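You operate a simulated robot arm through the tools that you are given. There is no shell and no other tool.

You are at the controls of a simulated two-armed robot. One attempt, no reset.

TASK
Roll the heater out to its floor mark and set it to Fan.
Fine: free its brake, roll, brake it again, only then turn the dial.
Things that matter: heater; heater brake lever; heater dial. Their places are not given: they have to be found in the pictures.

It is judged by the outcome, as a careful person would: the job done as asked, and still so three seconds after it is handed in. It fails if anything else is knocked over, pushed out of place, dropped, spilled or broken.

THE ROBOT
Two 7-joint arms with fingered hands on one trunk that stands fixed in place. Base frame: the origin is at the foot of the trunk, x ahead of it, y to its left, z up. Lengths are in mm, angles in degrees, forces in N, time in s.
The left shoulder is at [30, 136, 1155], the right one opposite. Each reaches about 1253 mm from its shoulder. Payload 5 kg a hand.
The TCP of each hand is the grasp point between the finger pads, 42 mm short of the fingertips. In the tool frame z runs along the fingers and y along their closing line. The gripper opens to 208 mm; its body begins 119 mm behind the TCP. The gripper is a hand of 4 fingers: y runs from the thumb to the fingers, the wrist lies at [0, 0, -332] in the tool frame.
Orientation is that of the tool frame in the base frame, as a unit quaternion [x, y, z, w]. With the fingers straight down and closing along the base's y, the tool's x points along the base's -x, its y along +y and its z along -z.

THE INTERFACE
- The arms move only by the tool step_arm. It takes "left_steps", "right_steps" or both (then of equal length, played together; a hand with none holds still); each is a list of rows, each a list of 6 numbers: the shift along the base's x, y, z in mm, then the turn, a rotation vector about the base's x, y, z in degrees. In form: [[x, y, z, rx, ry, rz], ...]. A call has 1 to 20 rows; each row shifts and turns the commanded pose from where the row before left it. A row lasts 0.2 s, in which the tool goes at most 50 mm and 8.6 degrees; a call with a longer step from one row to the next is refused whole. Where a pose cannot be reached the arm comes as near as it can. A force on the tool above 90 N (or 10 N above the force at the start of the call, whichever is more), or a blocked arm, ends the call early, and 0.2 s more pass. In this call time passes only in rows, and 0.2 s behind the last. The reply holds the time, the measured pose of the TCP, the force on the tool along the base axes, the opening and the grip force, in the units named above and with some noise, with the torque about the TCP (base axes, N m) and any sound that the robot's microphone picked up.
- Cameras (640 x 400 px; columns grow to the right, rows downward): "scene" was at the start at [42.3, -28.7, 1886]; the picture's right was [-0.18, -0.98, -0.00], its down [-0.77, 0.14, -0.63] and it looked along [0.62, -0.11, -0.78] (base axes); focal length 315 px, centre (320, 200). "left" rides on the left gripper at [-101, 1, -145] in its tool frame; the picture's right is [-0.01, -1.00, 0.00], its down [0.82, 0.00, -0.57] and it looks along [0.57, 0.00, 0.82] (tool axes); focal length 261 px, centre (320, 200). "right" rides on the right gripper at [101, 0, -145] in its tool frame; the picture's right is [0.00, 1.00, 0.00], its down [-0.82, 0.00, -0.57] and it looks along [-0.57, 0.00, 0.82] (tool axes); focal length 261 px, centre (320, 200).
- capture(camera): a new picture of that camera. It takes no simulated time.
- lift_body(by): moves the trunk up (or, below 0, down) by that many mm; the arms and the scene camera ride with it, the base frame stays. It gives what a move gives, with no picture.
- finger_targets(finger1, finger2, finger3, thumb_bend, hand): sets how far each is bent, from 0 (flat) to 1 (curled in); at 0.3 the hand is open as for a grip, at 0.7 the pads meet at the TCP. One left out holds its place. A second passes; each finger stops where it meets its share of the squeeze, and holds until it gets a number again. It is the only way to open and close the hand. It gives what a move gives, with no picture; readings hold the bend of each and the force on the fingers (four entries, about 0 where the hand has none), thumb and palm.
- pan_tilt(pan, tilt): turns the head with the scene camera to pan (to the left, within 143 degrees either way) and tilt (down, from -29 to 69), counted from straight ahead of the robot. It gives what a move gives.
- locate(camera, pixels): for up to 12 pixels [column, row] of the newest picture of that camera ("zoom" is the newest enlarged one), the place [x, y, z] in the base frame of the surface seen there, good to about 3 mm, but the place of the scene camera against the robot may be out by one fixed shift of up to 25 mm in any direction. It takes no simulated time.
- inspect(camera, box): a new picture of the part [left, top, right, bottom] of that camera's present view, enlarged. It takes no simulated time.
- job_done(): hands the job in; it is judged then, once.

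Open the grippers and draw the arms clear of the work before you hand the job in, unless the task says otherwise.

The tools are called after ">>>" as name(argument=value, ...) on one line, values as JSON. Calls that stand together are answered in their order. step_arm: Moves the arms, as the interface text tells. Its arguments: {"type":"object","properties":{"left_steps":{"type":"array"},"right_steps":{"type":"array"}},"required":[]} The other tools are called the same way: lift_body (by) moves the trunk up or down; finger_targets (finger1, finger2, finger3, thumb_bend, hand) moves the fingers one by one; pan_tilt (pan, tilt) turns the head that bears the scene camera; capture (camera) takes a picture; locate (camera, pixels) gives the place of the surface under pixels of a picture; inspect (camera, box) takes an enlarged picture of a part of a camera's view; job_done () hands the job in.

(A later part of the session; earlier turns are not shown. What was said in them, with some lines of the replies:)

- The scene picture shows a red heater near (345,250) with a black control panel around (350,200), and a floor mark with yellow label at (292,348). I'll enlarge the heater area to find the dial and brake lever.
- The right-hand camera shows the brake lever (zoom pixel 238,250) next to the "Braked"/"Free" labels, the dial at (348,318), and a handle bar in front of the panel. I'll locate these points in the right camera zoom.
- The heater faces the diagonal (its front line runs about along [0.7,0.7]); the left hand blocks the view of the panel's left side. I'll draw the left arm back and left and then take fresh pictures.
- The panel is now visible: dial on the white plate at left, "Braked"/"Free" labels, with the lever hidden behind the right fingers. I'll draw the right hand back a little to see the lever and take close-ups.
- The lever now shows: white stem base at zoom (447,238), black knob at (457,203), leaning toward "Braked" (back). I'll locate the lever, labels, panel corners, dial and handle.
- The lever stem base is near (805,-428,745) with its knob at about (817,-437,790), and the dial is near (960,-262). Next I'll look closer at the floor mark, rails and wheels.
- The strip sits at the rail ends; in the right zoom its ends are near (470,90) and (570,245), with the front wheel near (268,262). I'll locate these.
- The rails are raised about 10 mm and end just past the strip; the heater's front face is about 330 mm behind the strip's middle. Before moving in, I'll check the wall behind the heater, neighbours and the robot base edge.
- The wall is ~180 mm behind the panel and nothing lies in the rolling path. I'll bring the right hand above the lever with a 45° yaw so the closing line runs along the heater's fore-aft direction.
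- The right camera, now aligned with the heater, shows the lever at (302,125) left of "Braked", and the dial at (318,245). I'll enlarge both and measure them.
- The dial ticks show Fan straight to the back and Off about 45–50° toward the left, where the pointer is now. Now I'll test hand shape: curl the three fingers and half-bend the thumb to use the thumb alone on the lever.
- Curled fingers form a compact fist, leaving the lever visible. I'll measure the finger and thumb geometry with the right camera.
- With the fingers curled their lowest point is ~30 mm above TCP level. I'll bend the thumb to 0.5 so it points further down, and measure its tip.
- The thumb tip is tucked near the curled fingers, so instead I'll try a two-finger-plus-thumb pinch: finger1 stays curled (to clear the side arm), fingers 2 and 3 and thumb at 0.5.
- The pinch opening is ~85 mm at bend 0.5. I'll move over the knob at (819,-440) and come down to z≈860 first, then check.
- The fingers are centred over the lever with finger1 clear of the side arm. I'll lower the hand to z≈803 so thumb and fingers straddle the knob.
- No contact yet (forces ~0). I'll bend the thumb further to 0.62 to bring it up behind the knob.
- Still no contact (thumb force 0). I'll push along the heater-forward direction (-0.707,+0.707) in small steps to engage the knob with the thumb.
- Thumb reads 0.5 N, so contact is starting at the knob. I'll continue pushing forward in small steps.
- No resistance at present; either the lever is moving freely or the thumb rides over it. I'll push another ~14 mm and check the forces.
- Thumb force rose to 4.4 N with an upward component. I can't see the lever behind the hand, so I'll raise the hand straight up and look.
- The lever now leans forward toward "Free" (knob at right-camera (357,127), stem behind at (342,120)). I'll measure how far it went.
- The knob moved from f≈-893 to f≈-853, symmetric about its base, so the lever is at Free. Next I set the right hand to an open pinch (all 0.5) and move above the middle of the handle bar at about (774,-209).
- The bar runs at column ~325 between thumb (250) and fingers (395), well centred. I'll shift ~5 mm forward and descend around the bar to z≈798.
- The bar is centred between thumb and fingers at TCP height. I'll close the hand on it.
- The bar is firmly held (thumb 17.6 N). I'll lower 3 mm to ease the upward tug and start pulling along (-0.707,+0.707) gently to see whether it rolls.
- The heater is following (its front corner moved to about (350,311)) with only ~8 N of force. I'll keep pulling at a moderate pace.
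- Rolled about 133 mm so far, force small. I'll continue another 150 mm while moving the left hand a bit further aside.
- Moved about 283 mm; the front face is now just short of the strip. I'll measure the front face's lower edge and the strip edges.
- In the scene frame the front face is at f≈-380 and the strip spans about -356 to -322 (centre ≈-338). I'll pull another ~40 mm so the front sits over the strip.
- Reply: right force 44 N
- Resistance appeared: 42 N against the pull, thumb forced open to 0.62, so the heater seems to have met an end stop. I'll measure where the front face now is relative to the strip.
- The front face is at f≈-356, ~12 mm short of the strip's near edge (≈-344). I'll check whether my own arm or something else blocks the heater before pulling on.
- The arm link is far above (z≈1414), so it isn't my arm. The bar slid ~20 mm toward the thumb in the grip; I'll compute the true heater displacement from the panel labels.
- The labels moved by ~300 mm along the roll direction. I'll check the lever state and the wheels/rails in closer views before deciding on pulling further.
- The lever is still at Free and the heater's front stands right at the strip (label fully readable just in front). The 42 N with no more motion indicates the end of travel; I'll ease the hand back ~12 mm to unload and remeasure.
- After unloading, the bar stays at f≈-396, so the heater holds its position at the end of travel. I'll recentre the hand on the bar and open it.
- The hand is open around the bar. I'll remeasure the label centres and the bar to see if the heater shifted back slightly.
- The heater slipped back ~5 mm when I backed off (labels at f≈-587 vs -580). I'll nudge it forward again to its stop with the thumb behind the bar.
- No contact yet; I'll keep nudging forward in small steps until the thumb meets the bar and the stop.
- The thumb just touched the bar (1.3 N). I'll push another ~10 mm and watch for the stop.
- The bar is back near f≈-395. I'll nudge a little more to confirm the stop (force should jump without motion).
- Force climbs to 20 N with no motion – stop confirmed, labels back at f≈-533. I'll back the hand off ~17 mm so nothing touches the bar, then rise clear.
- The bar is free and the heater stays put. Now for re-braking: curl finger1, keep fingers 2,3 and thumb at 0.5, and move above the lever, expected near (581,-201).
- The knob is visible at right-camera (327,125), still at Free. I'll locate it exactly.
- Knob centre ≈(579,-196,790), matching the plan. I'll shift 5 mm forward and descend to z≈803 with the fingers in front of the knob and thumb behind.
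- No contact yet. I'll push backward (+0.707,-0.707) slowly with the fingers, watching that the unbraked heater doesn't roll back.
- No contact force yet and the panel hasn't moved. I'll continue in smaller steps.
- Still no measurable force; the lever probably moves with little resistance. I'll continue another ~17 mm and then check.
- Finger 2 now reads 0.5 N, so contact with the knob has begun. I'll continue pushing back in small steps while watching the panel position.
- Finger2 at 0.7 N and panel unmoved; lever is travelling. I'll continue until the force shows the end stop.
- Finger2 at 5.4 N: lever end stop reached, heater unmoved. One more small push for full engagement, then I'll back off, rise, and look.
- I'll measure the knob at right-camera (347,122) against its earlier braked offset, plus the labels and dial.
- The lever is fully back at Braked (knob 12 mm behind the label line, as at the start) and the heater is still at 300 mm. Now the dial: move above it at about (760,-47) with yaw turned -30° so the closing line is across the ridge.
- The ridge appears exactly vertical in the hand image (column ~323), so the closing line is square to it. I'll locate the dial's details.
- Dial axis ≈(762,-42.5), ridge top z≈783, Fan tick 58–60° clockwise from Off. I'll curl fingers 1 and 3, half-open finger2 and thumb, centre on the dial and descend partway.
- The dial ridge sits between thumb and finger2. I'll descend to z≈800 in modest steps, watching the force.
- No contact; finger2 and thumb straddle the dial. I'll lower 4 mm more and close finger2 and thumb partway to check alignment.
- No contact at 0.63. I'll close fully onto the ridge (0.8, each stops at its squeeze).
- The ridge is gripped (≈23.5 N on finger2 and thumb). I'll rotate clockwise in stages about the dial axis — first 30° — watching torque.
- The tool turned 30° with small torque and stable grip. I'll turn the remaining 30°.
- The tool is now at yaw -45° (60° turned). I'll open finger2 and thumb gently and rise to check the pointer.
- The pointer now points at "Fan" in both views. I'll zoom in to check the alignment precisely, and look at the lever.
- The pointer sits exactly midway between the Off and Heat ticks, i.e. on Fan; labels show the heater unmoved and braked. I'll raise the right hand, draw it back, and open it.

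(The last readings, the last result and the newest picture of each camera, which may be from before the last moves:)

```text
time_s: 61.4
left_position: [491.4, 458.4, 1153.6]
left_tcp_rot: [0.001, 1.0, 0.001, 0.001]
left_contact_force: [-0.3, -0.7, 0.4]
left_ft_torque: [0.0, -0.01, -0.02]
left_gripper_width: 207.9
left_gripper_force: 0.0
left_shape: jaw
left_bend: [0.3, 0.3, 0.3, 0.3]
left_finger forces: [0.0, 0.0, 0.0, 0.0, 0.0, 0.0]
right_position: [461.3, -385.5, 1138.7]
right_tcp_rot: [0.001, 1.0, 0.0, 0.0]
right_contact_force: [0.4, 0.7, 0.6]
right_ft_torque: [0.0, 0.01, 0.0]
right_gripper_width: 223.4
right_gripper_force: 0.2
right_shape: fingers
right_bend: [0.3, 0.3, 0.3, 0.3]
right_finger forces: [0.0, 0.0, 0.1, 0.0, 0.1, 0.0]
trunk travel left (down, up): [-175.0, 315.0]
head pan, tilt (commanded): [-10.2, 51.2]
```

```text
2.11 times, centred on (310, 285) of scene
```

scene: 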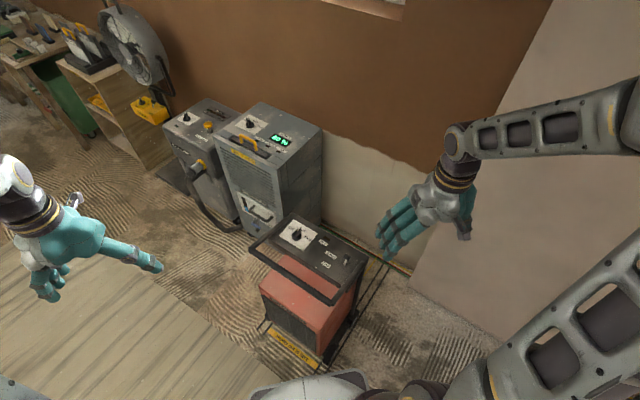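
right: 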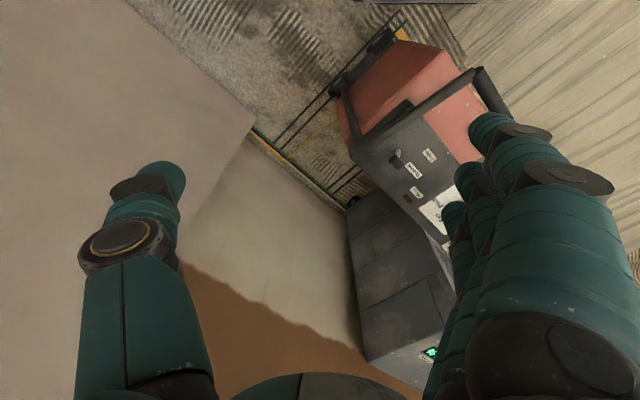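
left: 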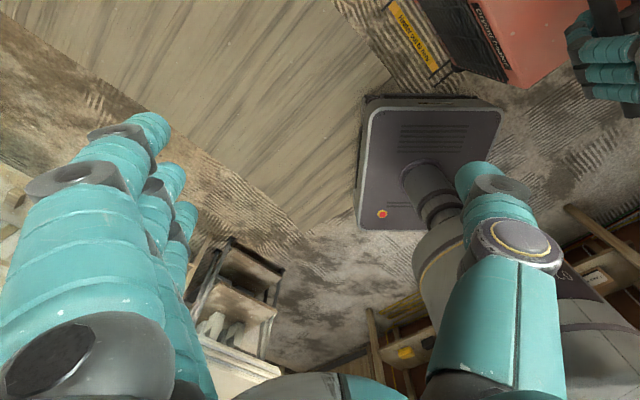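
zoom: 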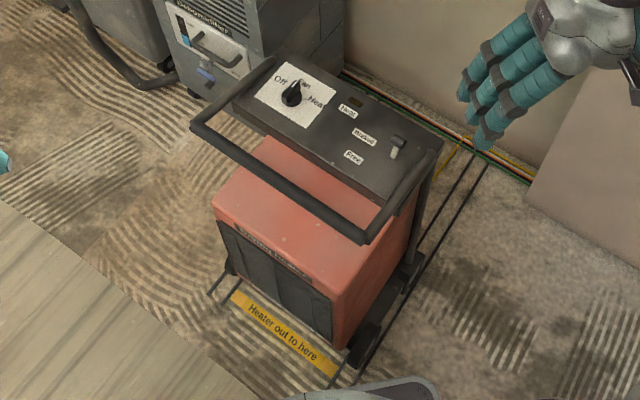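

Both arms are clear. A final close look at the dial, lever and floor mark before handing in.

>>> inspect(camera="scene", box=[270, 205, 370, 275])

>>> inspect(camera="scene", box=[255, 295, 365, 375])

>>> locate(camera="zoom", pixels=[[400, 300], [380, 270], [120, 115], [395, 355], [375, 385], [115, 160], [95, 175], [250, 230], [240, 265], [225, 285]])

```text
5.71 times, centred on (320, 240) of scene
```

zoom: 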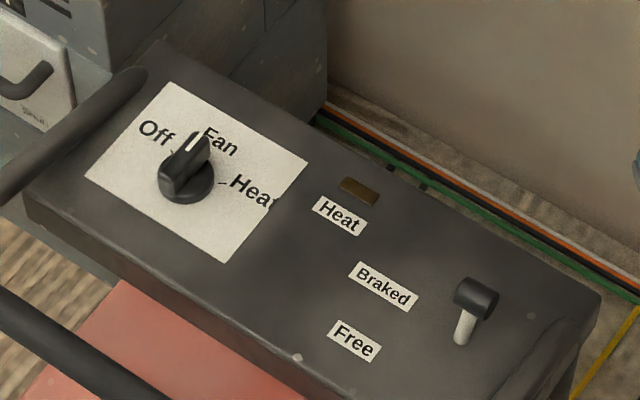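

```text
5.00 times, centred on (310, 335) of scene
```

zoom: 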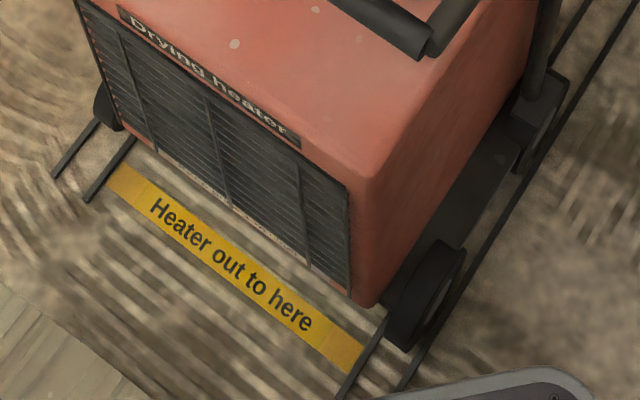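

```text
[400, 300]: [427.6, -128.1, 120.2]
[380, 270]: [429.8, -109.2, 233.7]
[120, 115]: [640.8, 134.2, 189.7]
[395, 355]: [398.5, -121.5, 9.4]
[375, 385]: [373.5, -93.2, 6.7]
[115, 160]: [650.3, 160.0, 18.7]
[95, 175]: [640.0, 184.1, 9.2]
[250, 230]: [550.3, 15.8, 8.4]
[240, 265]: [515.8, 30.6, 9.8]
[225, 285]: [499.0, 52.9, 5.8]
```

The dial points to Fan, the lever leans to Braked, the heater stands at the "Heater out to here" strip at its end of travel, and both hands are open and clear. Handing the job in.

>>> job_done()

```text
The job is handed in.
```

The heater is out at its floor mark, braked again, and set to Fan. I handed the job in with both hands open and clear.

- **Order:** I freed the brake, rolled the heater, braked it, and only then turned the dial.
- **Position:** It rolled about 300 mm and then stopped against a firm stop. Its front face is roughly 10 mm short of the near edge of the "Heater out to here" strip. It would not go further: two separate pulls, the stronger about 42 N, got no more movement. I took the stop as the mark.
- **Brake:** The lever is back at its original Braked position. I judged this from the lever's place in the pictures and did not push on the heater to test that it holds.
- **Dial:** The pointer is on Fan, midway between the Off and Heat ticks.

I saw nothing else touched or moved in the last pictures.
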